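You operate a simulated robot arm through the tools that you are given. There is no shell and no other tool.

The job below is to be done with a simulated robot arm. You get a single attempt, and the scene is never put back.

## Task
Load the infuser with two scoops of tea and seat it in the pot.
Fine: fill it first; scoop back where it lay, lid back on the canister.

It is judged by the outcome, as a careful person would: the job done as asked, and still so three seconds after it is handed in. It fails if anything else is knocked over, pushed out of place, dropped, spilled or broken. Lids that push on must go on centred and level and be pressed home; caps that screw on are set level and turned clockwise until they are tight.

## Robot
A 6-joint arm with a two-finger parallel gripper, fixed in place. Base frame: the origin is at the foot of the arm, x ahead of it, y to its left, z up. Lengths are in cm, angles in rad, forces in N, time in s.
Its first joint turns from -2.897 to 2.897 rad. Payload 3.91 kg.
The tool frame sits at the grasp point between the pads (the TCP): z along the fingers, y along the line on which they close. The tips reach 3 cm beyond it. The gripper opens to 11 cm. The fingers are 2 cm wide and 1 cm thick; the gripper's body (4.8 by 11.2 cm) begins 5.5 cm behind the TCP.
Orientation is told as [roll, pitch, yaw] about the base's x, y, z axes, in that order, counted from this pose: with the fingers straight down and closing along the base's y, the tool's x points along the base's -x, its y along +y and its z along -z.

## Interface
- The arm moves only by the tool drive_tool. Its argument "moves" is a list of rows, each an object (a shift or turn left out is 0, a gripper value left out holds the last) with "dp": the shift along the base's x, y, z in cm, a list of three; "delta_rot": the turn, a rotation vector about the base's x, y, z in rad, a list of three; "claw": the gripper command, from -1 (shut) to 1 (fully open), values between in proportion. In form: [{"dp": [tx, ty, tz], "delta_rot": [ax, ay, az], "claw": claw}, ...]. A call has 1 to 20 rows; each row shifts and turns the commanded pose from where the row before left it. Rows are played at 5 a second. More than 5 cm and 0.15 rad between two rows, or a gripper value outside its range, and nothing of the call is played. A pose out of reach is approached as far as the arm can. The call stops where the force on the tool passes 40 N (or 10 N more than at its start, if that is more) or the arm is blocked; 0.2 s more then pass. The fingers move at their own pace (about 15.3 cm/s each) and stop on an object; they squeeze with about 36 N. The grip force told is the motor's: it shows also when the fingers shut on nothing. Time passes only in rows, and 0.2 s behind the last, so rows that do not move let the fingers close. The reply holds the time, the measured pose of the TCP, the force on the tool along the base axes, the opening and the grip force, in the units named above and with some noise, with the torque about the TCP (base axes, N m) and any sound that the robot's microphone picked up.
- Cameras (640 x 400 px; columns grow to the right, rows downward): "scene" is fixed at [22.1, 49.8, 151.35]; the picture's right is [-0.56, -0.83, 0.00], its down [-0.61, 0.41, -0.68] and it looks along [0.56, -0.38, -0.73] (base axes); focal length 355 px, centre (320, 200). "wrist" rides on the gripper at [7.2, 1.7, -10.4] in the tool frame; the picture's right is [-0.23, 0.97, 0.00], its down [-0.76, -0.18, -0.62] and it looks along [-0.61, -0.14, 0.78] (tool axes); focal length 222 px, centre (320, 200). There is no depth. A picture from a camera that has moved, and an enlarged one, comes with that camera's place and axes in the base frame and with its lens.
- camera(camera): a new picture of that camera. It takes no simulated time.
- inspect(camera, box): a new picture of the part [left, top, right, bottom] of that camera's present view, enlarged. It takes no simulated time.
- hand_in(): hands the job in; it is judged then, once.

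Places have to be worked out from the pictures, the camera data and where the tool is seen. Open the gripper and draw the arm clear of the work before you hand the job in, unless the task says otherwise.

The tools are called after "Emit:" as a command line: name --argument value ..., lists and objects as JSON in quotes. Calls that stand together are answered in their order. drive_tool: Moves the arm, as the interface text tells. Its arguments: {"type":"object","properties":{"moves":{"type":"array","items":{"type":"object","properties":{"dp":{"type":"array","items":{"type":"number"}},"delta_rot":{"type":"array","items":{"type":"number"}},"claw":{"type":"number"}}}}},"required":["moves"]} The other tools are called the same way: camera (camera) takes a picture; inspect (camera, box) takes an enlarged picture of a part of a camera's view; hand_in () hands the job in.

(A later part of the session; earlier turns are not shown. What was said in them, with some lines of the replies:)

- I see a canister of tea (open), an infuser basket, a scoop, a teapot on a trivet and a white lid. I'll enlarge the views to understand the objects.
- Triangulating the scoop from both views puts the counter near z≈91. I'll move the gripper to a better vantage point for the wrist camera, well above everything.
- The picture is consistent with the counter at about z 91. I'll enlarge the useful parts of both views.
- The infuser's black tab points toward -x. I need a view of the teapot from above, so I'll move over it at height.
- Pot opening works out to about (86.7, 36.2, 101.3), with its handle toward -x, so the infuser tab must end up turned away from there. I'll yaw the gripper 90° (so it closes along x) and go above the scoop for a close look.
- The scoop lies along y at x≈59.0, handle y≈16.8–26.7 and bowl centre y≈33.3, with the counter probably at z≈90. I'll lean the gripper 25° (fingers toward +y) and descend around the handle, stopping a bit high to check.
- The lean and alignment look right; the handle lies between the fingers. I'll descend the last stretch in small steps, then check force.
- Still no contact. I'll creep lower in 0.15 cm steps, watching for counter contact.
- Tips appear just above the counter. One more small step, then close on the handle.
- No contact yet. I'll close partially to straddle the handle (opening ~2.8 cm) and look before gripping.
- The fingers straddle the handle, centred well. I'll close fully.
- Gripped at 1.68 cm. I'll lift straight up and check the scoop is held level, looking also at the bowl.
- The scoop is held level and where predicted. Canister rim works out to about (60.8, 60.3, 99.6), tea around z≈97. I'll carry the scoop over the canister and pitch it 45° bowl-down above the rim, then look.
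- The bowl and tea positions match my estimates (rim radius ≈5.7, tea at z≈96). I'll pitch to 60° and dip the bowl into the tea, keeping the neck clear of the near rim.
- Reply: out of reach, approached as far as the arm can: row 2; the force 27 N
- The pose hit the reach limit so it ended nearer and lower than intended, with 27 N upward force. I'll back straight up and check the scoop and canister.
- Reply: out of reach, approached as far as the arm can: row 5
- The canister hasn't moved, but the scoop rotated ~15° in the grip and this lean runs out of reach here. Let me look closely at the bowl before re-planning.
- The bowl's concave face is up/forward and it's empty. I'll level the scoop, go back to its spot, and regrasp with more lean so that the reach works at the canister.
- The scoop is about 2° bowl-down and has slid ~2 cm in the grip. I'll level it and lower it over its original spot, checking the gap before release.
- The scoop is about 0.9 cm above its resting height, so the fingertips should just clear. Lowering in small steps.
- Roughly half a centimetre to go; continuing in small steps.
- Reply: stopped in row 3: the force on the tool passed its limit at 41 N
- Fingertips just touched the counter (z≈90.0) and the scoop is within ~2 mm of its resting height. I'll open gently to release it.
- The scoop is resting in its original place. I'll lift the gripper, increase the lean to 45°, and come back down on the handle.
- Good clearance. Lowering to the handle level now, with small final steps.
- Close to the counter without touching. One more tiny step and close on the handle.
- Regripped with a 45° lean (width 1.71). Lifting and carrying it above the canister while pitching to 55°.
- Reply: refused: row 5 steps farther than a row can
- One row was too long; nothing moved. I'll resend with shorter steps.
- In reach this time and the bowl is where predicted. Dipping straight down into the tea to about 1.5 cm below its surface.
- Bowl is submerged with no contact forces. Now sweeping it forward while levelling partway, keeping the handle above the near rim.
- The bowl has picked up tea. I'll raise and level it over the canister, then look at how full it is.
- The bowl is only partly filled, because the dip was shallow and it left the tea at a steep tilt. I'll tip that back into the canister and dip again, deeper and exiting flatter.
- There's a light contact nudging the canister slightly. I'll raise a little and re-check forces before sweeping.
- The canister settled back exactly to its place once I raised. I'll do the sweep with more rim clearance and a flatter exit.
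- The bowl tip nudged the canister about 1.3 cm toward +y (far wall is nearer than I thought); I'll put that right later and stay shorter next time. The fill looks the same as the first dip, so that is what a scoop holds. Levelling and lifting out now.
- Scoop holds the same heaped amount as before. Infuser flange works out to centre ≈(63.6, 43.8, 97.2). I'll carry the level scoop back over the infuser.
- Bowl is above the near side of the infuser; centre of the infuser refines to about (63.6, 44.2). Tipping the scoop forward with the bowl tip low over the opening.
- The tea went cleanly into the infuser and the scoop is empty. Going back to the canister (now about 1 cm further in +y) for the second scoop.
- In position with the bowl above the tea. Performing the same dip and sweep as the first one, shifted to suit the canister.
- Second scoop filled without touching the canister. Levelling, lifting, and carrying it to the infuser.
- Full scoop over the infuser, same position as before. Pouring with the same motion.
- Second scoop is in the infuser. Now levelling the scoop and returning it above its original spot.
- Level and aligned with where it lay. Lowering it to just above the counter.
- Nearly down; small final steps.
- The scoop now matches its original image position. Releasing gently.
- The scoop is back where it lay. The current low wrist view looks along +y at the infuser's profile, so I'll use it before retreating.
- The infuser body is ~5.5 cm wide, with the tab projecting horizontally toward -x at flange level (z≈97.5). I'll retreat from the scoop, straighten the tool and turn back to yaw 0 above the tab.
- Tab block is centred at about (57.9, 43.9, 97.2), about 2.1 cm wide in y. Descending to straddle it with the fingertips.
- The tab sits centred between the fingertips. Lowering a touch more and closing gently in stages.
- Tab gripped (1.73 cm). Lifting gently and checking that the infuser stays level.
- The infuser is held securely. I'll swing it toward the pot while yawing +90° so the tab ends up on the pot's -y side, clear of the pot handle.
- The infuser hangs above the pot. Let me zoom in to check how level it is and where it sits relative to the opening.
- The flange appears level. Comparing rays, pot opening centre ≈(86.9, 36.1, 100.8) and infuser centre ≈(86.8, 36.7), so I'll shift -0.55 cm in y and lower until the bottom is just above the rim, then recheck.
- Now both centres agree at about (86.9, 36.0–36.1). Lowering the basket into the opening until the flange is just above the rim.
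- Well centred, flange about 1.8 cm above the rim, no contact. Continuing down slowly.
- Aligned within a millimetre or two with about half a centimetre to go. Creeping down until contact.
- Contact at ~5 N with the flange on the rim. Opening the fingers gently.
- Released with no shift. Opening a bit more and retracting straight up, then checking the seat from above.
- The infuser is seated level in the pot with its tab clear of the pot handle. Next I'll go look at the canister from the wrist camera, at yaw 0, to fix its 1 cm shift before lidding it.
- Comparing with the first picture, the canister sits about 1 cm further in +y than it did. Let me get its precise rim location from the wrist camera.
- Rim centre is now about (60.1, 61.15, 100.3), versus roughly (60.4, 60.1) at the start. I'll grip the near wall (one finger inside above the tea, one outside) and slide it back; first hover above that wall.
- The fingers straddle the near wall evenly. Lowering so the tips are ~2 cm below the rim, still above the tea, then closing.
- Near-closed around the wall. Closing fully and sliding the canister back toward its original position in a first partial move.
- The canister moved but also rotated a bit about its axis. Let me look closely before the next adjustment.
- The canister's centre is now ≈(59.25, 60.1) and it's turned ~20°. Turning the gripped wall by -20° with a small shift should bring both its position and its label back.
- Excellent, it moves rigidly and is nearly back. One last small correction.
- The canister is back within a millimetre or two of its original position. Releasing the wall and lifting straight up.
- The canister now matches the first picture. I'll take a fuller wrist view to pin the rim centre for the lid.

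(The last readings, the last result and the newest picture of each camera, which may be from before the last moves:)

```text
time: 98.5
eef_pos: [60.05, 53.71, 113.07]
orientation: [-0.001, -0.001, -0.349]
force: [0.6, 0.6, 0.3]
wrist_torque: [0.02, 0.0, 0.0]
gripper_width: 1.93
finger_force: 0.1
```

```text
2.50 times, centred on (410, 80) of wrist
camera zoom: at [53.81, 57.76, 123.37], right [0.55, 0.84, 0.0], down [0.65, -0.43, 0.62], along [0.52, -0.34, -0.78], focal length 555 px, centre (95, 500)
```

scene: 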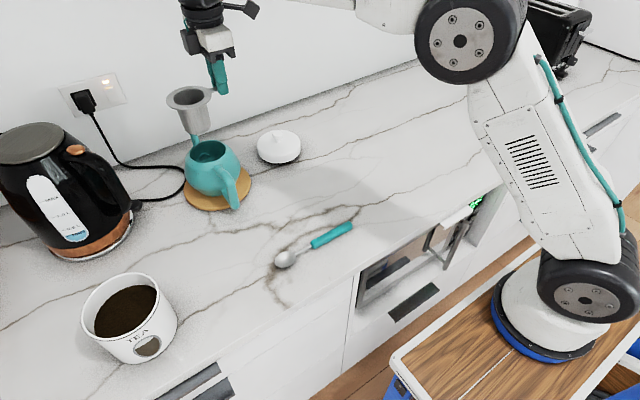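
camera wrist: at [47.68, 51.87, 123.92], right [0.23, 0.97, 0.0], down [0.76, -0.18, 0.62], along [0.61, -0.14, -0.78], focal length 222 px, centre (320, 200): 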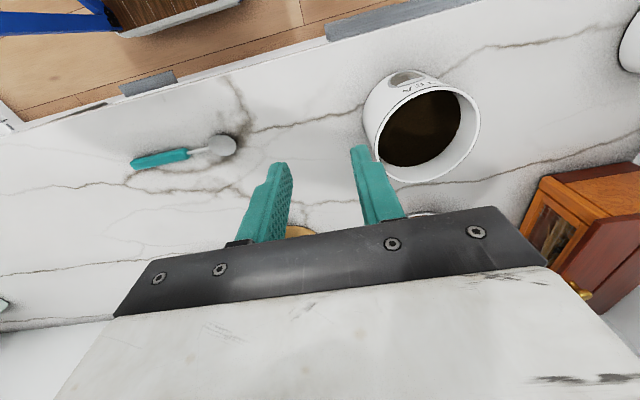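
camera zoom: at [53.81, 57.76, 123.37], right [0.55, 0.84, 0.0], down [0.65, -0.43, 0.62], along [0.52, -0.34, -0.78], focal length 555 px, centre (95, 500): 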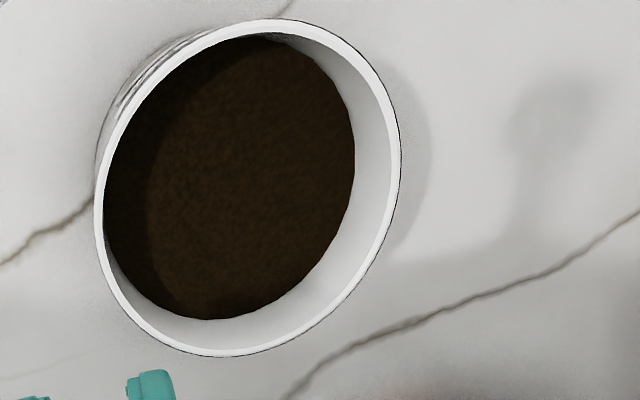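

Rim centre estimate ≈(60.95, 59.95, 99.5). Now moving to view the lid and its knob.

Emit:
drive_tool --moves '[{"dp": [2.5, -4, 0.2], "delta_rot": [0, 0, 0.1163]}, {"dp": [2.5, -4, 0.2], "delta_rot": [0, 0, 0.1163]}, {"dp": [2.5, -4, 0.2], "delta_rot": [0, 0, 0.1163]}, {"dp": [2.5, -4, 0.2]}, {"dp": [2.5, -4, 0]}, {"dp": [2.5, -4, 0]}, {"dp": [2.5, -4, -0.3]}, {"dp": [2.5, -4, -0.3]}, {"dp": [3, -4, -0.5]}, {"dp": [0, 0, 0]}]'

Emit:
camera --camera "wrist"

Emit:
inspect --camera "scene" --box '[240, 110, 320, 180]'

```text
refused: row 9 steps farther than a row can; nothing moved
```

```text
taken
camera wrist: at [53.81, 57.76, 123.37], right [0.55, 0.84, 0.0], down [0.65, -0.43, 0.62], along [0.52, -0.34, -0.78], focal length 222 px, centre (320, 200)
```

wrist: 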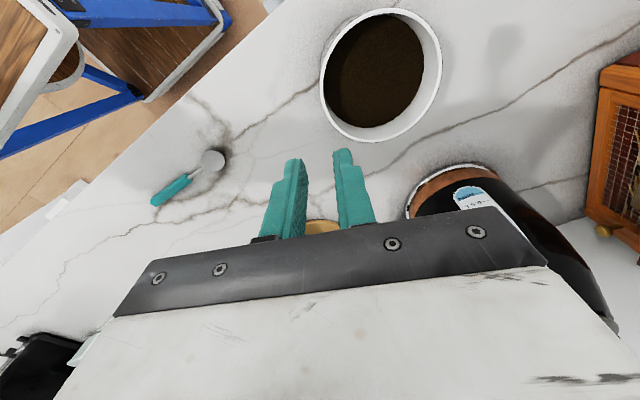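

```text
5.71 times, centred on (280, 145) of scene
camera zoom: at [22.1, 49.8, 151.35], right [-0.56, -0.83, 0.0], down [-0.61, 0.41, -0.68], along [0.56, -0.38, -0.73], focal length 2030 px, centre (549, 514)
```

zoom: 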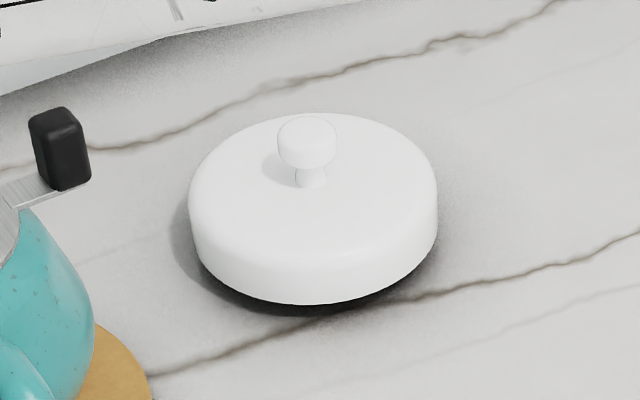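

The lid sits on a darker plug/seal beneath it, with a mushroom knob on top. Resending the move with shorter steps.

Emit:
drive_tool --moves '[{"dp": [2.5, -4, 0.2], "delta_rot": [0, 0, 0.1163]}, {"dp": [2.5, -4, 0.2], "delta_rot": [0, 0, 0.1163]}, {"dp": [2.5, -4, 0.2], "delta_rot": [0, 0, 0.1163]}, {"dp": [2.5, -4, 0.2]}, {"dp": [2.5, -4, 0]}, {"dp": [2.5, -4, 0]}, {"dp": [2.5, -4, -0.3]}, {"dp": [2.5, -4, -0.3]}, {"dp": [2.9, -4, -0.3]}, {"dp": [0, 0, 0]}]'

Emit:
camera --camera "wrist"

Emit:
inspect --camera "wrist" --box '[240, 60, 400, 200]'

Emit:
inspect --camera "scene" --box '[240, 110, 320, 180]'

```text
time: 100.7
eef_pos: [83.06, 17.92, 112.97]
orientation: [-0.002, 0.0, -0.002]
force: [-0.6, -0.2, 1.0]
wrist_torque: [-0.03, 0.0, -0.01]
gripper_width: 1.92
finger_force: 0.2
```

```text
taken
camera wrist: at [75.61, 19.55, 123.29], right [0.23, 0.97, 0.0], down [0.76, -0.18, 0.62], along [0.61, -0.14, -0.78], focal length 222 px, centre (320, 200)
```

wrist: 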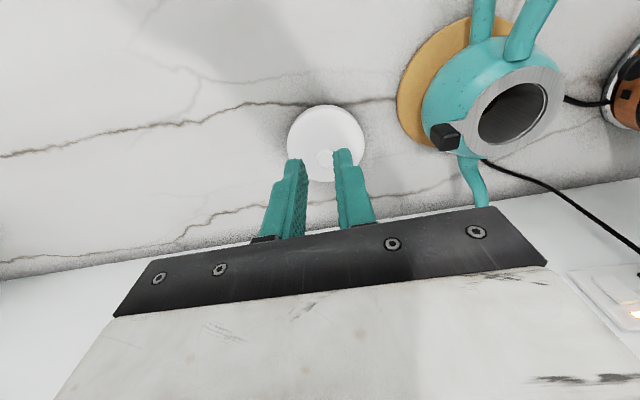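

```text
2.86 times, centred on (320, 130) of wrist
camera zoom: at [75.61, 19.55, 123.29], right [0.23, 0.97, 0.0], down [0.76, -0.18, 0.62], along [0.61, -0.14, -0.78], focal length 635 px, centre (320, 400)
```

zoom: 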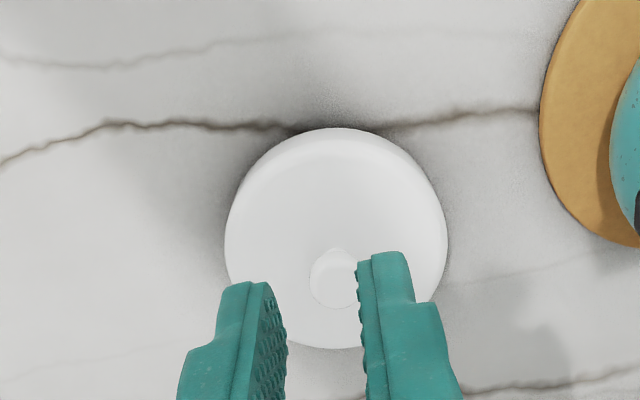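

```text
5.71 times, centred on (280, 145) of scene
camera zoom: at [22.1, 49.8, 151.35], right [-0.56, -0.83, 0.0], down [-0.61, 0.41, -0.68], along [0.56, -0.38, -0.73], focal length 2030 px, centre (549, 514)
```

zoom: 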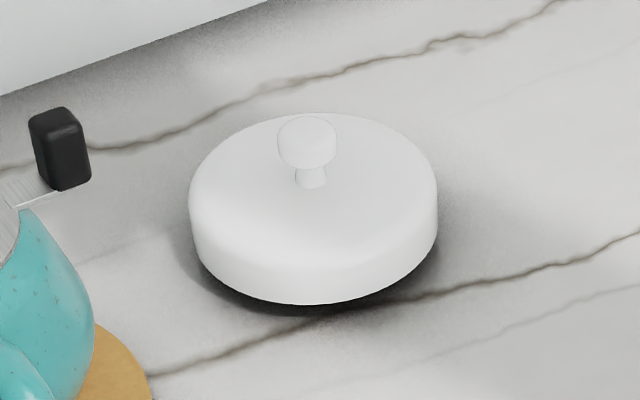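

Knob head centre is about (90.1, 17.0, 95.6), ~2.6 cm wide. Opening the gripper and moving above it, then descending partway.

Emit:
drive_tool --moves '[{"dp": [2.4, -0.3, 0], "claw": 0}, {"dp": [2.4, -0.3, 0]}, {"dp": [2.25, -0.3, -2]}, {"dp": [0, 0, -3.5]}, {"dp": [0, 0, -3.5]}, {"dp": [0, 0, -2.5]}, {"dp": [0, 0, 0]}]'

Emit:
inspect --camera "wrist" --box '[220, 40, 420, 220]'

Emit:
inspect --camera "scene" --box '[230, 80, 330, 180]'

```text
time: 102.3
eef_pos: [89.9, 16.75, 101.67]
orientation: [-0.002, 0.002, -0.003]
force: [-0.1, 0.3, -0.6]
wrist_torque: [0.02, 0.0, -0.02]
gripper_width: 5.51
finger_force: 0.0
```

```text
2.22 times, centred on (320, 130) of wrist
camera zoom: at [82.71, 18.53, 111.99], right [0.23, 0.97, 0.0], down [0.76, -0.18, 0.62], along [0.61, -0.14, -0.78], focal length 494 px, centre (320, 356)
```

zoom: 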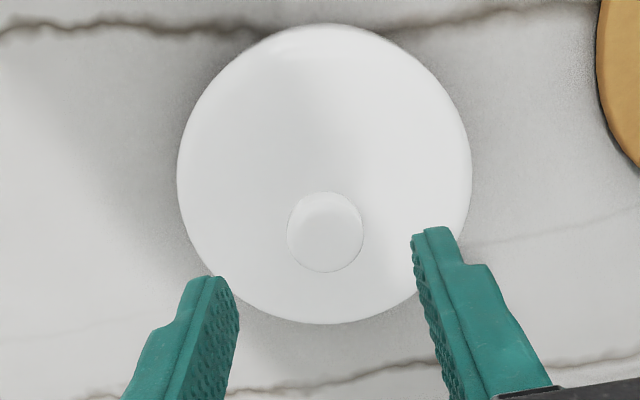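

```text
4.00 times, centred on (280, 130) of scene
camera zoom: at [22.1, 49.8, 151.35], right [-0.56, -0.83, 0.0], down [-0.61, 0.41, -0.68], along [0.56, -0.38, -0.73], focal length 1421 px, centre (480, 480)
```

zoom: 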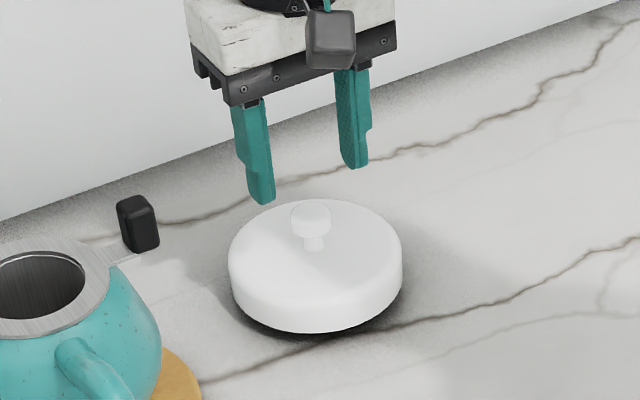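

Knob is about (+0.15, +0.3) cm from the TCP axis; correcting and descending around the knob head.

Emit:
drive_tool --moves '[{"dp": [0.15, 0.28, -1.5]}, {"dp": [0, 0, -1.5]}, {"dp": [0, 0, -0.8]}, {"dp": [0, 0, 0]}]'

Emit:
inspect --camera "wrist" --box '[220, 40, 420, 220]'

Emit:
inspect --camera "scene" --box '[240, 90, 320, 170]'

```text
time: 103.3
eef_pos: [90.09, 17.09, 97.65]
orientation: [-0.001, 0.0, -0.002]
force: [0.0, 0.1, -0.3]
wrist_torque: [0.01, 0.02, -0.01]
gripper_width: 5.5
finger_force: 0.0
```

```text
2.22 times, centred on (320, 130) of wrist
camera zoom: at [82.88, 18.78, 108.01], right [0.23, 0.97, 0.0], down [0.76, -0.18, 0.62], along [0.61, -0.14, -0.78], focal length 494 px, centre (320, 356)
```

zoom: 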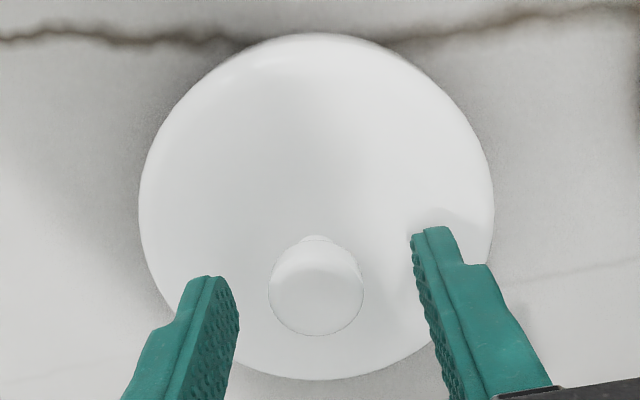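

```text
5.00 times, centred on (280, 130) of scene
camera zoom: at [22.1, 49.8, 151.35], right [-0.56, -0.83, 0.0], down [-0.61, 0.41, -0.68], along [0.56, -0.38, -0.73], focal length 1776 px, centre (520, 550)
```

zoom: 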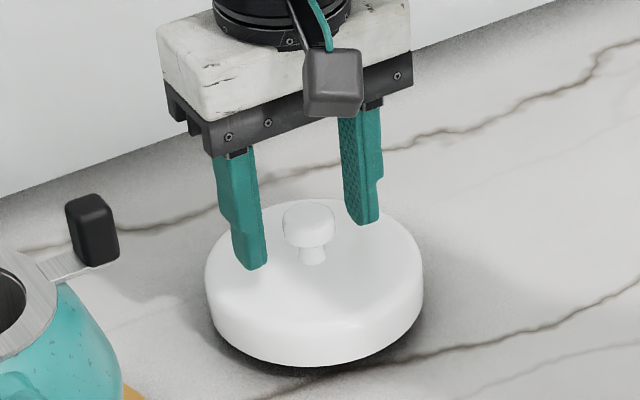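

The knob is centred between the fingers. Closing on it.

Emit:
drive_tool --moves '[{"claw": -0.3}, {"claw": -0.45}, {"claw": -1}, {"claw": -1}]'

Emit:
inspect --camera "scene" --box '[240, 90, 320, 170]'

```text
time: 104.3
eef_pos: [90.17, 17.06, 97.71]
orientation: [-0.003, 0.0, -0.001]
force: [-0.1, 0.1, 0.4]
wrist_torque: [0.0, -0.01, 0.01]
gripper_width: 2.58
finger_force: 35.6
```

```text
5.00 times, centred on (280, 130) of scene
camera zoom: at [22.1, 49.8, 151.35], right [-0.56, -0.83, 0.0], down [-0.61, 0.41, -0.68], along [0.56, -0.38, -0.73], focal length 1776 px, centre (520, 550)
```

zoom: 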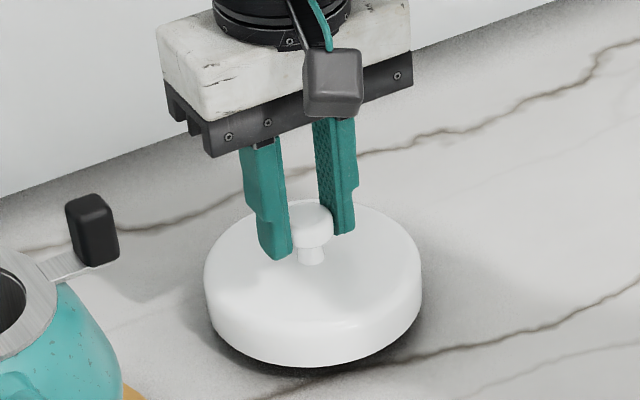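

Gripped at 2.58 cm. Lifting the lid straight up and checking it hangs level.

Emit:
drive_tool --moves '[{"dp": [0, 0, 0.5]}, {"dp": [0, 0, 1.5]}, {"dp": [0, 0, 3]}, {"dp": [0, 0, 4]}, {"dp": [0, 0, 4]}, {"dp": [0, 0, 4]}, {"dp": [0, 0, 0]}]'

Emit:
inspect --camera "scene" --box '[230, 50, 330, 150]'

Emit:
camera --camera "wrist"

```text
time: 105.9
eef_pos: [90.07, 17.16, 114.74]
orientation: [-0.003, 0.001, -0.002]
force: [0.2, -0.1, -0.8]
wrist_torque: [-0.02, -0.02, 0.03]
gripper_width: 2.56
finger_force: 35.9
```

```text
4.00 times, centred on (280, 100) of scene
camera zoom: at [22.1, 49.8, 151.35], right [-0.56, -0.83, 0.0], down [-0.61, 0.41, -0.68], along [0.56, -0.38, -0.73], focal length 1421 px, centre (480, 600)
```

zoom: 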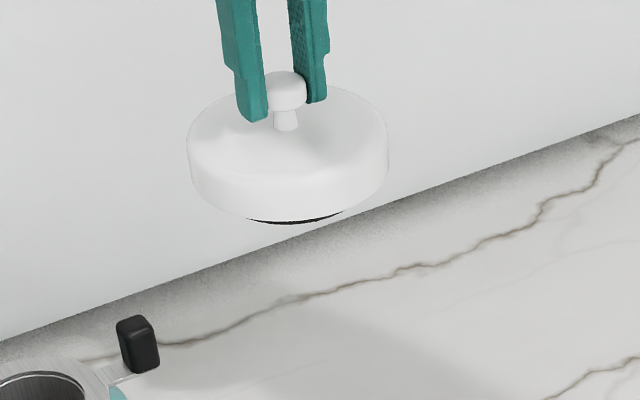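

```text
taken
camera wrist: at [82.81, 18.86, 125.1], right [0.23, 0.97, 0.0], down [0.76, -0.18, 0.62], along [0.61, -0.14, -0.78], focal length 222 px, centre (320, 200)
```

wrist: 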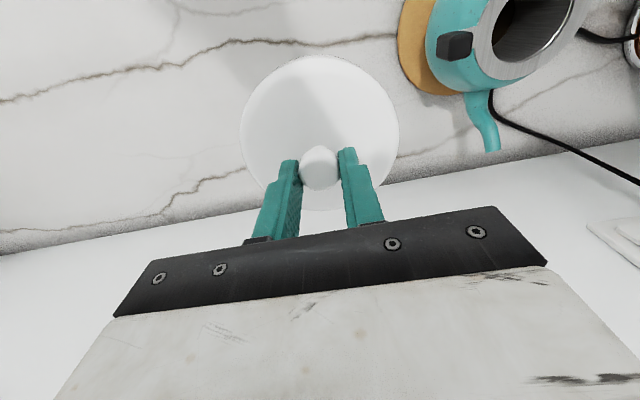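

The lid hangs level, with a small dark plug below. Carrying it around the pot toward the canister at a safe height.

Emit:
drive_tool --moves '[{"dp": [-4, 1, 0.3]}, {"dp": [-4, 1, 0.2]}, {"dp": [-4, 1, 0]}, {"dp": [-4, 1, 0]}, {"dp": [-4, 1, 0]}, {"dp": [-1.5, 4, 0]}, {"dp": [-1.5, 4, 0]}, {"dp": [-1.2, 4, 0]}, {"dp": [-1.2, 4, 0]}, {"dp": [-1, 4, 0]}, {"dp": [-1, 4, 0]}, {"dp": [-0.9, 4, 0]}, {"dp": [-0.8, 4, 0]}, {"dp": [0, 3, 0]}, {"dp": [0, 0, 0]}]'

Emit:
camera --camera "scene"

Emit:
inspect --camera "scene" --box '[60, 200, 220, 370]'

Emit:
camera --camera "wrist"

```text
time: 109.1
eef_pos: [61.05, 57.18, 115.22]
orientation: [-0.002, 0.001, -0.003]
force: [0.3, -0.3, -1.0]
wrist_torque: [-0.02, 0.01, -0.01]
gripper_width: 2.56
finger_force: 36.0
```

```text
taken
```

scene: 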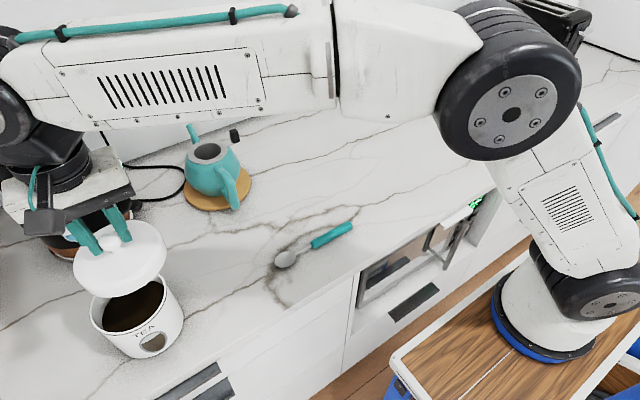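

```text
2.35 times, centred on (140, 285) of scene
camera zoom: at [22.1, 49.8, 151.35], right [-0.56, -0.83, 0.0], down [-0.61, 0.41, -0.68], along [0.56, -0.38, -0.73], focal length 836 px, centre (744, 0)
```

zoom: 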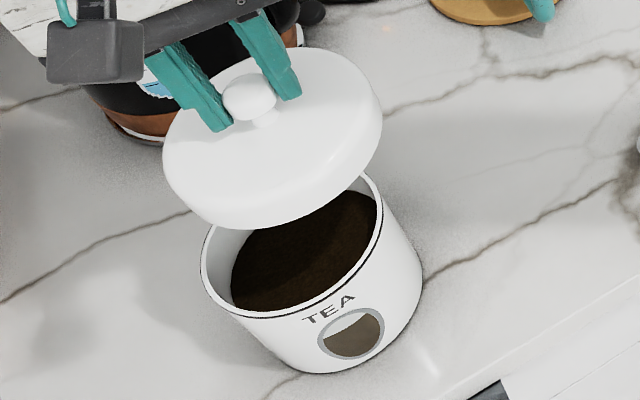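

```text
taken
camera wrist: at [53.7, 58.9, 125.52], right [0.23, 0.97, 0.0], down [0.76, -0.18, 0.62], along [0.61, -0.14, -0.78], focal length 222 px, centre (320, 200)
```

wrist: 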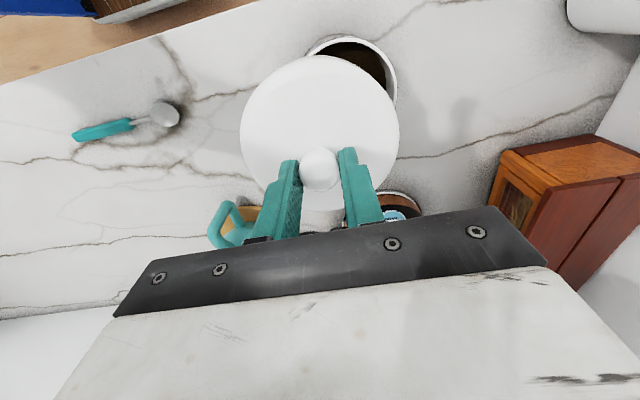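

Over the canister's near side. Moving the lid over the rim centre and lowering partway, watching the reach limit.

Emit:
drive_tool --moves '[{"dp": [-0.05, 1.4, -0.5]}, {"dp": [-0.05, 1.4, -1]}, {"dp": [0, 0, -1.5]}, {"dp": [0, 0, -1.5]}, {"dp": [0, 0, 0]}]'

Emit:
inspect --camera "scene" --box '[60, 200, 220, 370]'

Emit:
inspect --camera "wrist" --box '[220, 20, 420, 220]'

```text
time: 110.3
eef_pos: [60.99, 59.85, 110.7]
orientation: [-0.001, -0.001, -0.003]
force: [0.3, 0.6, -0.9]
wrist_torque: [-0.01, -0.01, 0.0]
gripper_width: 2.59
finger_force: 35.8
```

```text
2.35 times, centred on (140, 285) of scene
camera zoom: at [22.1, 49.8, 151.35], right [-0.56, -0.83, 0.0], down [-0.61, 0.41, -0.68], along [0.56, -0.38, -0.73], focal length 836 px, centre (744, 0)
```

zoom: 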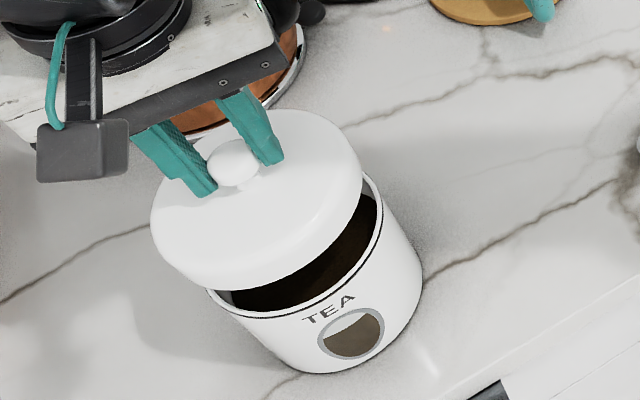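

```text
2.00 times, centred on (320, 120) of wrist
camera zoom: at [53.71, 61.63, 121.06], right [0.23, 0.97, 0.0], down [0.76, -0.18, 0.62], along [0.61, -0.14, -0.78], focal length 444 px, centre (320, 360)
```

zoom: 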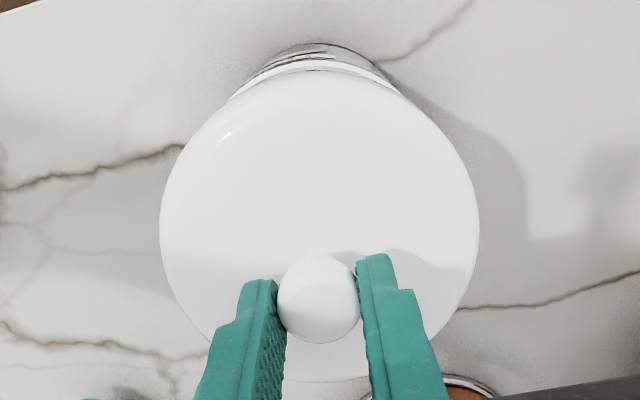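

In reach, and the model of lid and rim agree: both centred near (61.0, 59.85). Lowering to about 1 cm above the rim and rechecking.

Emit:
drive_tool --moves '[{"dp": [0, 0, -1]}, {"dp": [0, 0, -0.8]}, {"dp": [0, 0, -0.5]}, {"dp": [0, 0, 0]}]'

Emit:
inspect --camera "scene" --box '[80, 240, 190, 330]'

Emit:
inspect --camera "wrist" --box '[220, 20, 420, 220]'

```text
time: 111.3
eef_pos: [61.05, 59.88, 108.3]
orientation: [-0.001, 0.001, -0.001]
force: [0.0, 0.5, -1.1]
wrist_torque: [0.0, -0.02, 0.0]
gripper_width: 2.58
finger_force: 35.2
```

```text
4.44 times, centred on (135, 285) of scene
camera zoom: at [22.1, 49.8, 151.35], right [-0.56, -0.83, 0.0], down [-0.61, 0.41, -0.68], along [0.56, -0.38, -0.73], focal length 1579 px, centre (1142, -178)
```

zoom: 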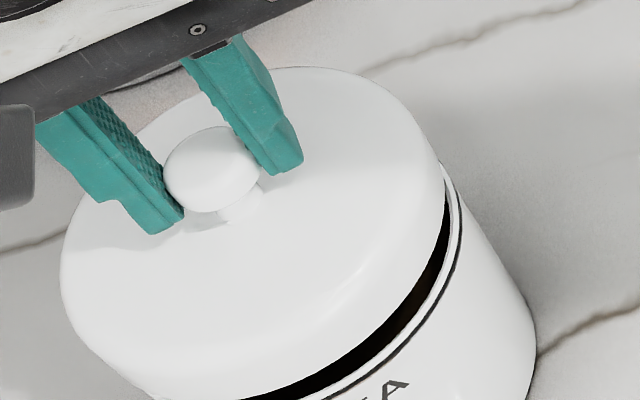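

```text
2.00 times, centred on (320, 120) of wrist
camera zoom: at [53.7, 61.62, 118.69], right [0.23, 0.97, 0.0], down [0.76, -0.18, 0.62], along [0.61, -0.14, -0.78], focal length 444 px, centre (320, 360)
```

zoom: 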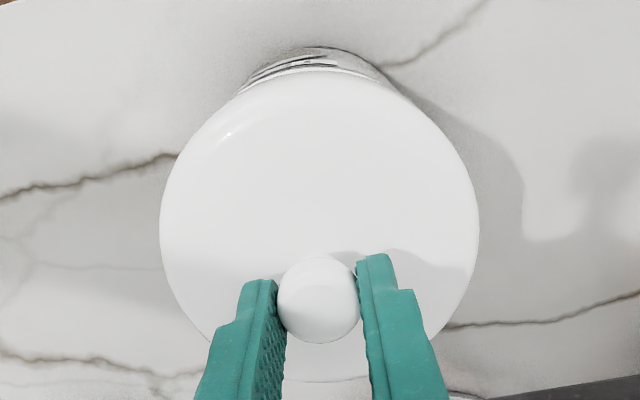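

Looks well aligned. A wider zoom to compare the gap on both sides before the final descent.

Emit:
inspect --camera "scene" --box '[75, 255, 195, 365]'

```text
3.64 times, centred on (135, 310) of scene
camera zoom: at [22.1, 49.8, 151.35], right [-0.56, -0.83, 0.0], down [-0.61, 0.41, -0.68], along [0.56, -0.38, -0.73], focal length 1292 px, centre (993, -200)
```

zoom: 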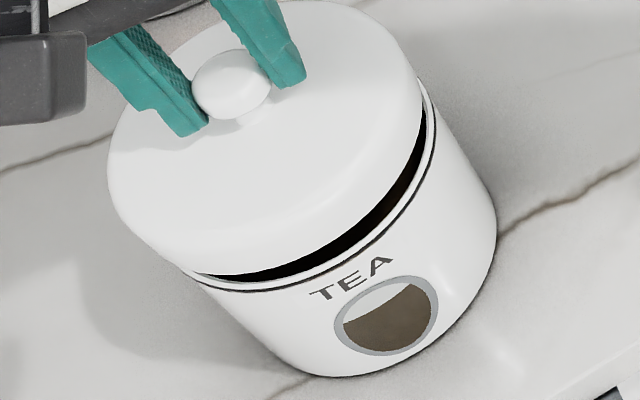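

Gaps match a centred lid to within about a millimetre. Lowering slowly until contact.

Emit:
drive_tool --moves '[{"dp": [0, 0, -0.4]}, {"dp": [0, 0, -0.3]}, {"dp": [0, 0, -0.2]}, {"dp": [0, 0, -0.15]}, {"dp": [0, 0, 0]}]'

Emit:
inspect --camera "scene" --box '[75, 255, 195, 365]'

```text
time: 112.5
eef_pos: [60.89, 59.86, 107.43]
orientation: [-0.001, 0.0, -0.002]
force: [-0.6, 0.5, -1.1]
wrist_torque: [0.03, -0.02, -0.04]
gripper_width: 2.58
finger_force: 35.6
```

```text
3.64 times, centred on (135, 310) of scene
camera zoom: at [22.1, 49.8, 151.35], right [-0.56, -0.83, 0.0], down [-0.61, 0.41, -0.68], along [0.56, -0.38, -0.73], focal length 1292 px, centre (993, -200)
```

zoom: 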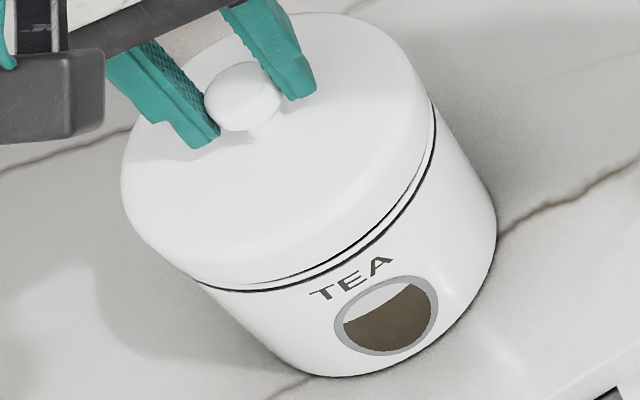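

Nearly on, still no contact force. Continuing in 1–1.5 mm steps.

Emit:
drive_tool --moves '[{"dp": [0, 0, -0.15]}, {"dp": [0, 0, -0.12]}, {"dp": [0, 0, 0]}]'

Emit:
inspect --camera "scene" --box '[75, 255, 195, 365]'

```text
time: 113.3
eef_pos: [61.0, 59.84, 106.94]
orientation: [-0.003, -0.001, -0.002]
force: [-0.2, -0.6, -0.9]
wrist_torque: [0.02, -0.02, -0.01]
gripper_width: 2.58
finger_force: 36.1
```

```text
3.64 times, centred on (135, 310) of scene
camera zoom: at [22.1, 49.8, 151.35], right [-0.56, -0.83, 0.0], down [-0.61, 0.41, -0.68], along [0.56, -0.38, -0.73], focal length 1292 px, centre (993, -200)
```

zoom: 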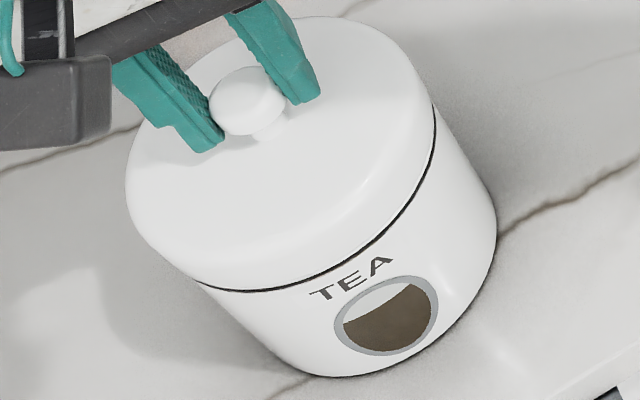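

The lid meets the rim visually but there's no force yet. Keep pressing down gradually.

Emit:
drive_tool --moves '[{"dp": [0, 0, -0.12]}, {"dp": [0, 0, -0.12]}, {"dp": [0, 0, -0.1]}, {"dp": [0, 0, 0]}]'

Emit:
inspect --camera "scene" --box '[75, 255, 195, 365]'

```text
time: 114.3
eef_pos: [61.04, 59.86, 106.81]
orientation: [0.001, -0.002, -0.001]
force: [1.6, 2.1, 12.4]
wrist_torque: [0.05, 0.33, 0.0]
gripper_width: 2.57
finger_force: 35.9
```

```text
3.64 times, centred on (135, 310) of scene
camera zoom: at [22.1, 49.8, 151.35], right [-0.56, -0.83, 0.0], down [-0.61, 0.41, -0.68], along [0.56, -0.38, -0.73], focal length 1292 px, centre (993, -200)
```

zoom: 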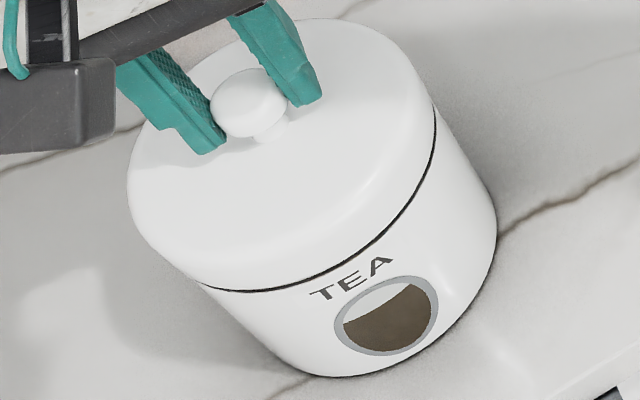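

Contact at 12 N, but the torque shows it bearing on the -x side. I'll ease up, nudge +x by 1 mm, and press again.

Emit:
drive_tool --moves '[{"dp": [0, 0, 0.15]}, {"dp": [0.1, 0.05, 0]}, {"dp": [0, 0, -0.12]}, {"dp": [0, 0, -0.08]}, {"dp": [0, 0, 0]}]'

Emit:
inspect --camera "scene" --box '[75, 255, 195, 365]'

```text
time: 115.5
eef_pos: [60.89, 59.94, 106.75]
orientation: [0.001, -0.001, -0.001]
force: [-3.9, -4.1, 22.6]
wrist_torque: [-0.11, 0.56, 0.03]
gripper_width: 2.58
finger_force: 36.1
```

```text
3.64 times, centred on (135, 310) of scene
camera zoom: at [22.1, 49.8, 151.35], right [-0.56, -0.83, 0.0], down [-0.61, 0.41, -0.68], along [0.56, -0.38, -0.73], focal length 1292 px, centre (993, -200)
```

zoom: 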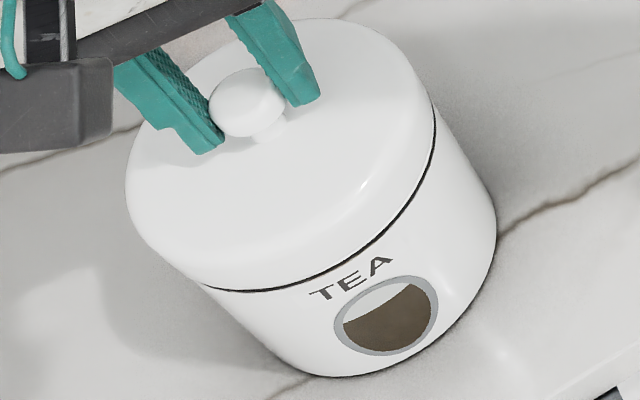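

Now the reaction is nearly central at 23 N and the plug is holding the lid laterally. I'll release the knob, close the fingers above it, and press it home from the top centre.

Emit:
drive_tool --moves '[{"dp": [-0.05, -0.05, 0.05]}, {"claw": -0.4}, {"claw": -0.1}, {"dp": [0, 0, 1]}, {"dp": [0, 0, 2]}, {"dp": [0, 0, 1.5]}, {"claw": -0.6}, {"claw": -1}, {"claw": -1}]'

Emit:
inspect --camera "scene" --box '[75, 245, 195, 365]'

Emit:
inspect --camera "wrist" --box '[220, 20, 420, 220]'

```text
time: 117.5
eef_pos: [60.98, 59.74, 111.11]
orientation: [-0.001, 0.0, -0.002]
force: [-0.3, -0.7, -0.8]
wrist_torque: [-0.02, 0.0, 0.04]
gripper_width: 0.0
finger_force: 36.0
```

```text
3.33 times, centred on (135, 305) of scene
camera zoom: at [22.1, 49.8, 151.35], right [-0.56, -0.83, 0.0], down [-0.61, 0.41, -0.68], along [0.56, -0.38, -0.73], focal length 1184 px, centre (937, -150)
```

zoom: 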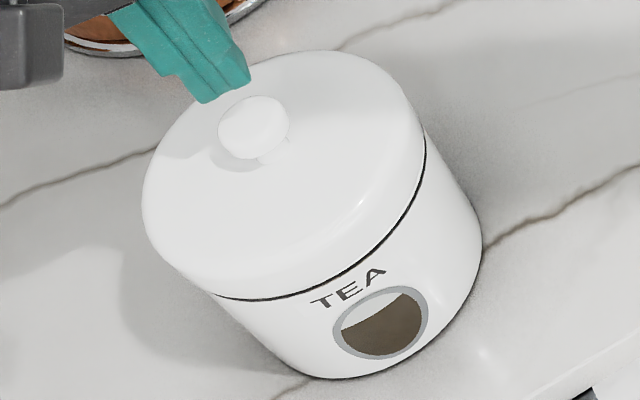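

```text
2.00 times, centred on (320, 120) of wrist
camera zoom: at [53.78, 61.42, 121.55], right [0.23, 0.97, 0.0], down [0.76, -0.18, 0.62], along [0.61, -0.14, -0.78], focal length 444 px, centre (320, 360)
```

zoom: 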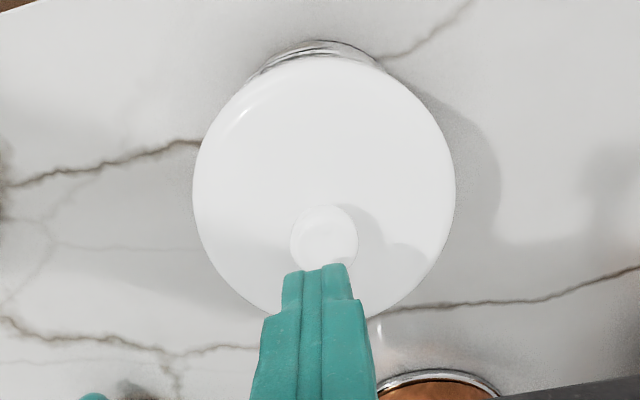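

Lid is on. Fingertips are right over the knob; pressing down gently on its top.

Emit:
drive_tool --moves '[{"dp": [0, 0.15, -1.2]}, {"dp": [0, 0, -0.6]}, {"dp": [0, 0, -0.3]}, {"dp": [0, 0, -0.15]}, {"dp": [0, 0, -0.1]}, {"dp": [0, 0, 0]}]'

```text
time: 118.9
eef_pos: [60.96, 59.92, 108.83]
orientation: [-0.003, 0.001, -0.001]
force: [0.1, -0.2, 0.8]
wrist_torque: [0.03, -0.01, 0.01]
gripper_width: 0.0
finger_force: 35.7
```

Emit:
drive_tool --moves '[{"dp": [0, 0, -0.12]}, {"dp": [0, 0, -0.1]}, {"dp": [0, 0, -0.1]}, {"dp": [0, 0, -0.08]}, {"dp": [0, 0, 0]}]'

Emit:
inspect --camera "scene" --box '[75, 245, 195, 365]'

```text
time: 120.1
eef_pos: [60.96, 60.14, 108.67]
orientation: [0.0, -0.002, -0.002]
force: [2.3, -0.1, 21.0]
wrist_torque: [0.0, 0.0, 0.02]
gripper_width: 0.0
finger_force: 36.0
```

```text
3.33 times, centred on (135, 305) of scene
camera zoom: at [22.1, 49.8, 151.35], right [-0.56, -0.83, 0.0], down [-0.61, 0.41, -0.68], along [0.56, -0.38, -0.73], focal length 1184 px, centre (937, -150)
```

zoom: 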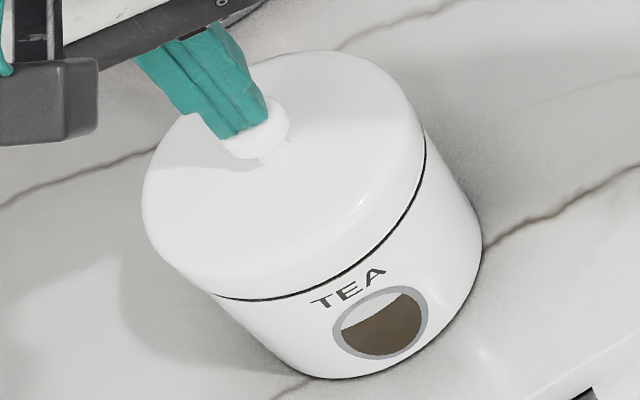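

21 N with no further travel. A bit more push to make sure it is home.

Emit:
drive_tool --moves '[{"dp": [0, 0, -0.07]}, {"dp": [0, 0, -0.06]}, {"dp": [0, 0, 0]}, {"dp": [0, 0, 0]}]'

Emit:
inspect --camera "scene" --box '[75, 245, 195, 365]'

```text
time: 121.0
eef_pos: [61.02, 60.21, 108.7]
orientation: [0.006, -0.005, 0.0]
force: [0.5, 0.0, 6.4]
wrist_torque: [-0.05, 0.05, -0.02]
gripper_width: 0.0
finger_force: 36.1
stopped in row 4: the force on the tool passed its limit at 41 N (the readings are from after the stop); the commanded pose is now the measured one
```

```text
3.33 times, centred on (135, 305) of scene
camera zoom: at [22.1, 49.8, 151.35], right [-0.56, -0.83, 0.0], down [-0.61, 0.41, -0.68], along [0.56, -0.38, -0.73], focal length 1184 px, centre (937, -150)
```

zoom: 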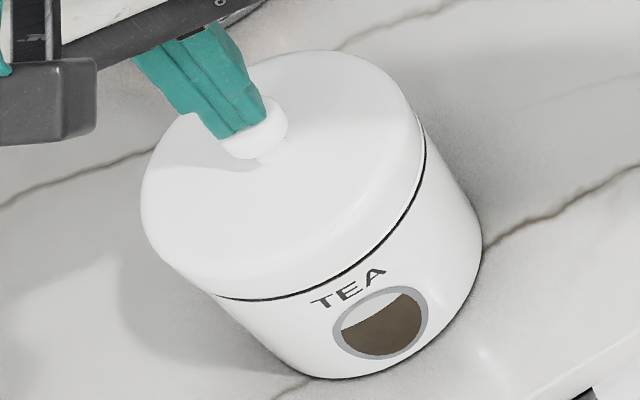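

Pressed to 41 N without further travel, so the lid is home. Retracting upward and clear, then doing a final check of everything.

Emit:
drive_tool --moves '[{"dp": [0, 0, 1]}, {"dp": [0, 0, 3]}, {"dp": [0, -1, 4]}, {"dp": [-1, -3, 3]}, {"dp": [-2, -4, 2], "claw": 0}, {"dp": [-2, -4, 2], "claw": 1}, {"dp": [-2, -4, 1]}, {"dp": [-2, -4, 1]}, {"dp": [-2, -4, 0]}, {"dp": [-2, -4, 0]}, {"dp": [-2, -4, 0]}, {"dp": [0, 0, 0]}]'

Emit:
camera --camera "scene"

Emit:
inspect --camera "scene" --box '[60, 200, 220, 370]'

Emit:
inspect --camera "scene" --box '[170, 110, 320, 220]'

Emit:
inspect --camera "scene" --box '[180, 200, 380, 300]'

Emit:
camera --camera "wrist"

```text
time: 123.6
eef_pos: [46.04, 27.78, 125.66]
orientation: [0.0, -0.003, -0.003]
force: [-0.8, 0.6, 0.1]
wrist_torque: [0.02, -0.01, -0.02]
gripper_width: 10.99
finger_force: 0.1
```

```text
taken
```

scene: 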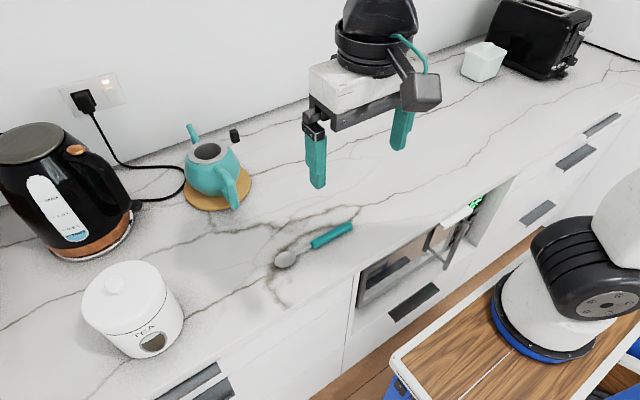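

```text
2.35 times, centred on (140, 285) of scene
camera zoom: at [22.1, 49.8, 151.35], right [-0.56, -0.83, 0.0], down [-0.61, 0.41, -0.68], along [0.56, -0.38, -0.73], focal length 836 px, centre (744, 0)
```

zoom: 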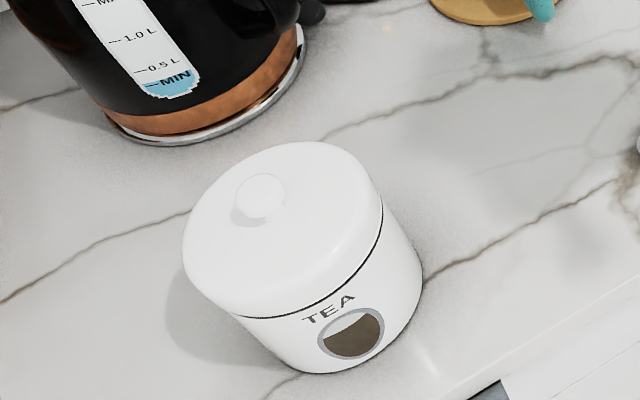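

```text
3.64 times, centred on (245, 165) of scene
camera zoom: at [22.1, 49.8, 151.35], right [-0.56, -0.83, 0.0], down [-0.61, 0.41, -0.68], along [0.56, -0.38, -0.73], focal length 1292 px, centre (593, 327)
```

zoom: 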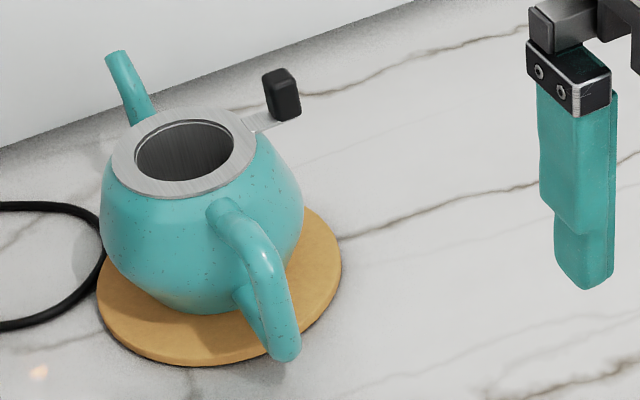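

```text
3.20 times, centred on (280, 250) of scene
camera zoom: at [22.1, 49.8, 151.35], right [-0.56, -0.83, 0.0], down [-0.61, 0.41, -0.68], along [0.56, -0.38, -0.73], focal length 1137 px, centre (448, 40)
```

zoom: 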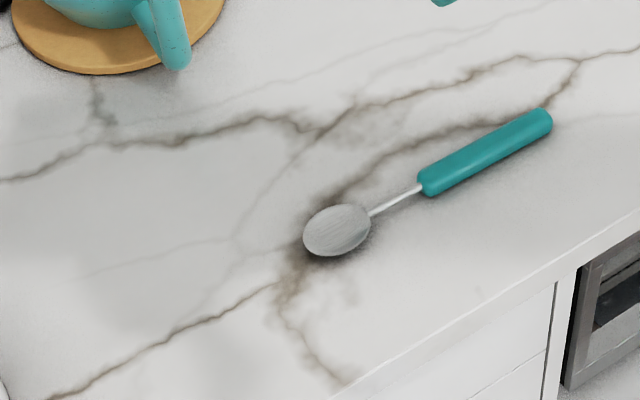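

```text
taken
camera wrist: at [38.84, 29.55, 136.03], right [0.23, 0.97, 0.0], down [0.76, -0.18, 0.62], along [0.61, -0.14, -0.78], focal length 222 px, centre (320, 200)
```

wrist: 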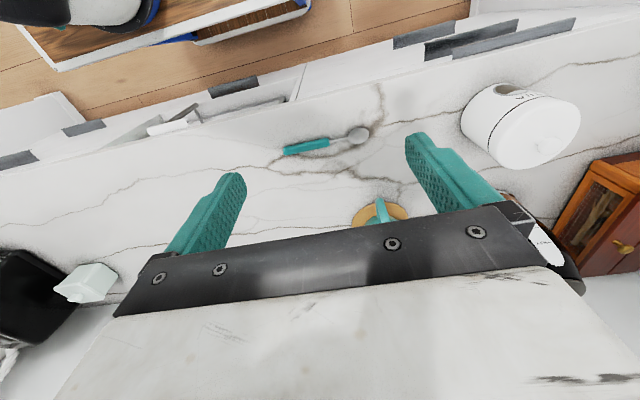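

Everything looks right: scoop where it lay, infuser seated, lid on. One last zoom on the lid seam from both cameras.

Emit:
inspect --camera "wrist" --box '[440, 70, 600, 180]'

Emit:
inspect --camera "scene" --box '[75, 255, 195, 365]'

```text
3.64 times, centred on (520, 125) of wrist
camera zoom: at [38.84, 29.55, 136.03], right [0.23, 0.97, 0.0], down [0.76, -0.18, 0.62], along [0.61, -0.14, -0.78], focal length 808 px, centre (-407, 473)
```

zoom: 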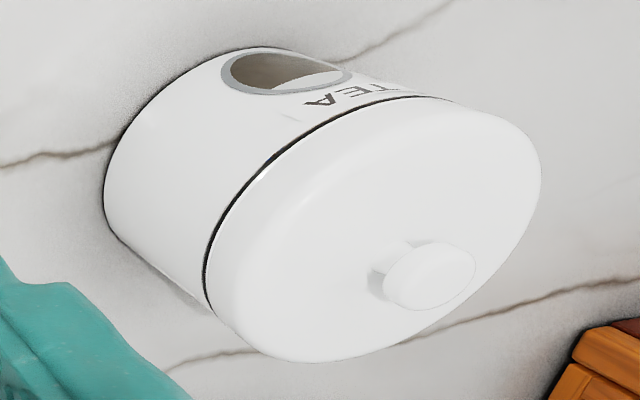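

```text
3.64 times, centred on (135, 310) of scene
camera zoom: at [22.1, 49.8, 151.35], right [-0.56, -0.83, 0.0], down [-0.61, 0.41, -0.68], along [0.56, -0.38, -0.73], focal length 1292 px, centre (993, -200)
```

zoom: 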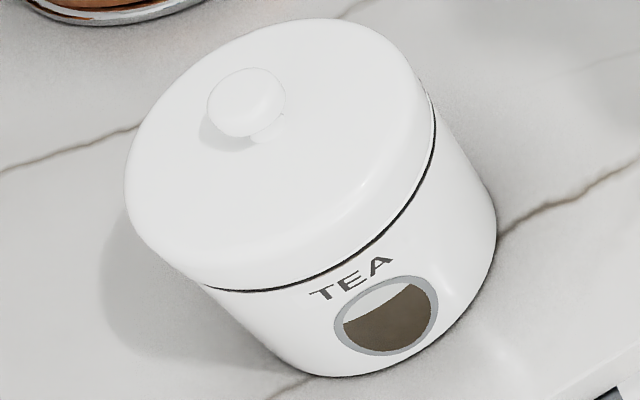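

I want to be sure the lid is level, so I'll look at the seam more closely.

Emit:
inspect --camera "scene" --box '[100, 270, 170, 320]'

Emit:
inspect --camera "scene" --box '[135, 265, 175, 315]'

Emit:
inspect --camera "wrist" --box '[480, 85, 560, 155]'

```text
8.00 times, centred on (135, 295) of scene
camera zoom: at [22.1, 49.8, 151.35], right [-0.56, -0.83, 0.0], down [-0.61, 0.41, -0.68], along [0.56, -0.38, -0.73], focal length 2842 px, centre (1800, -560)
```

zoom: 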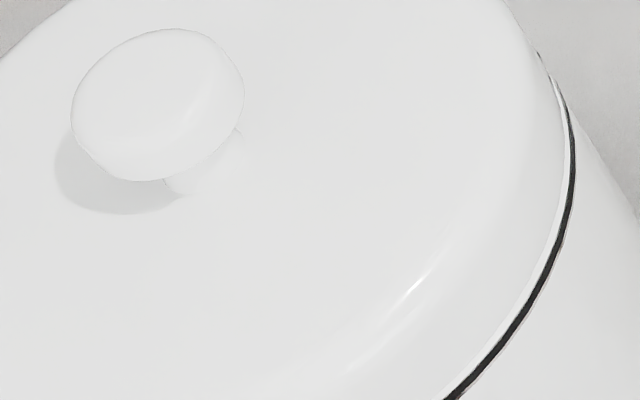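

```text
8.00 times, centred on (155, 290) of scene
camera zoom: at [22.1, 49.8, 151.35], right [-0.56, -0.83, 0.0], down [-0.61, 0.41, -0.68], along [0.56, -0.38, -0.73], focal length 2842 px, centre (1640, -520)
```

zoom: 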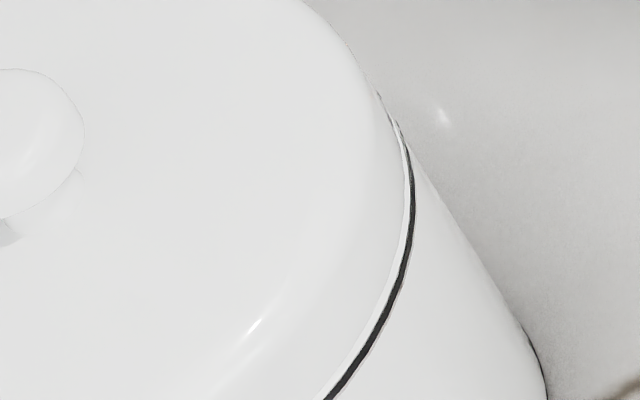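

```text
5.71 times, centred on (520, 120) of wrist
camera zoom: at [38.84, 29.55, 136.03], right [0.23, 0.97, 0.0], down [0.76, -0.18, 0.62], along [0.61, -0.14, -0.78], focal length 1269 px, centre (-823, 657)
```

zoom: 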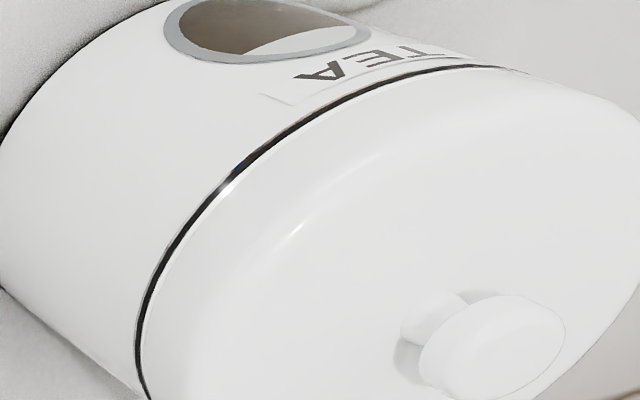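

I've checked what I can see. The seam is thin and even, the lid is level and home, the infuser is seated, the scoop is in its place, and the gripper is open and clear. Handing in.

Emit:
hand_in

```text
The job is handed in.
```

The job is handed in. The infuser holds two scoops of tea and is seated in the pot. The scoop is back where it lay, and the lid is pressed on the canister.

- **Tea:** I poured two scoops into the infuser before moving it. The bowl came up partly filled, not heaped, every time I dipped it. I put my first scoopful back in the canister because it looked low, but the next dip came up the same, so I used that amount both times. No tea was visible outside the infuser afterwards.
- **Infuser:** It sits level on the pot rim. I turned it so its tab is on the side away from the pot's handle.
- **Canister:** While I was scooping, the scoop tip pushed it about 1 cm out of place. I gripped its wall and slid it back; in the pictures it ended up within a millimetre or two of where it started. The scoop handle also touched its rim lightly a couple of times, and it didn't tip over.
- **Scoop:** It slipped in the grip once, so I set it down in its spot and picked it up again. At the end it matched its starting position in the pictures.
- **Lid:** It is level and about 1 mm off centre. I pressed it to 41 N and it didn't move any further, so I take it as fully home.
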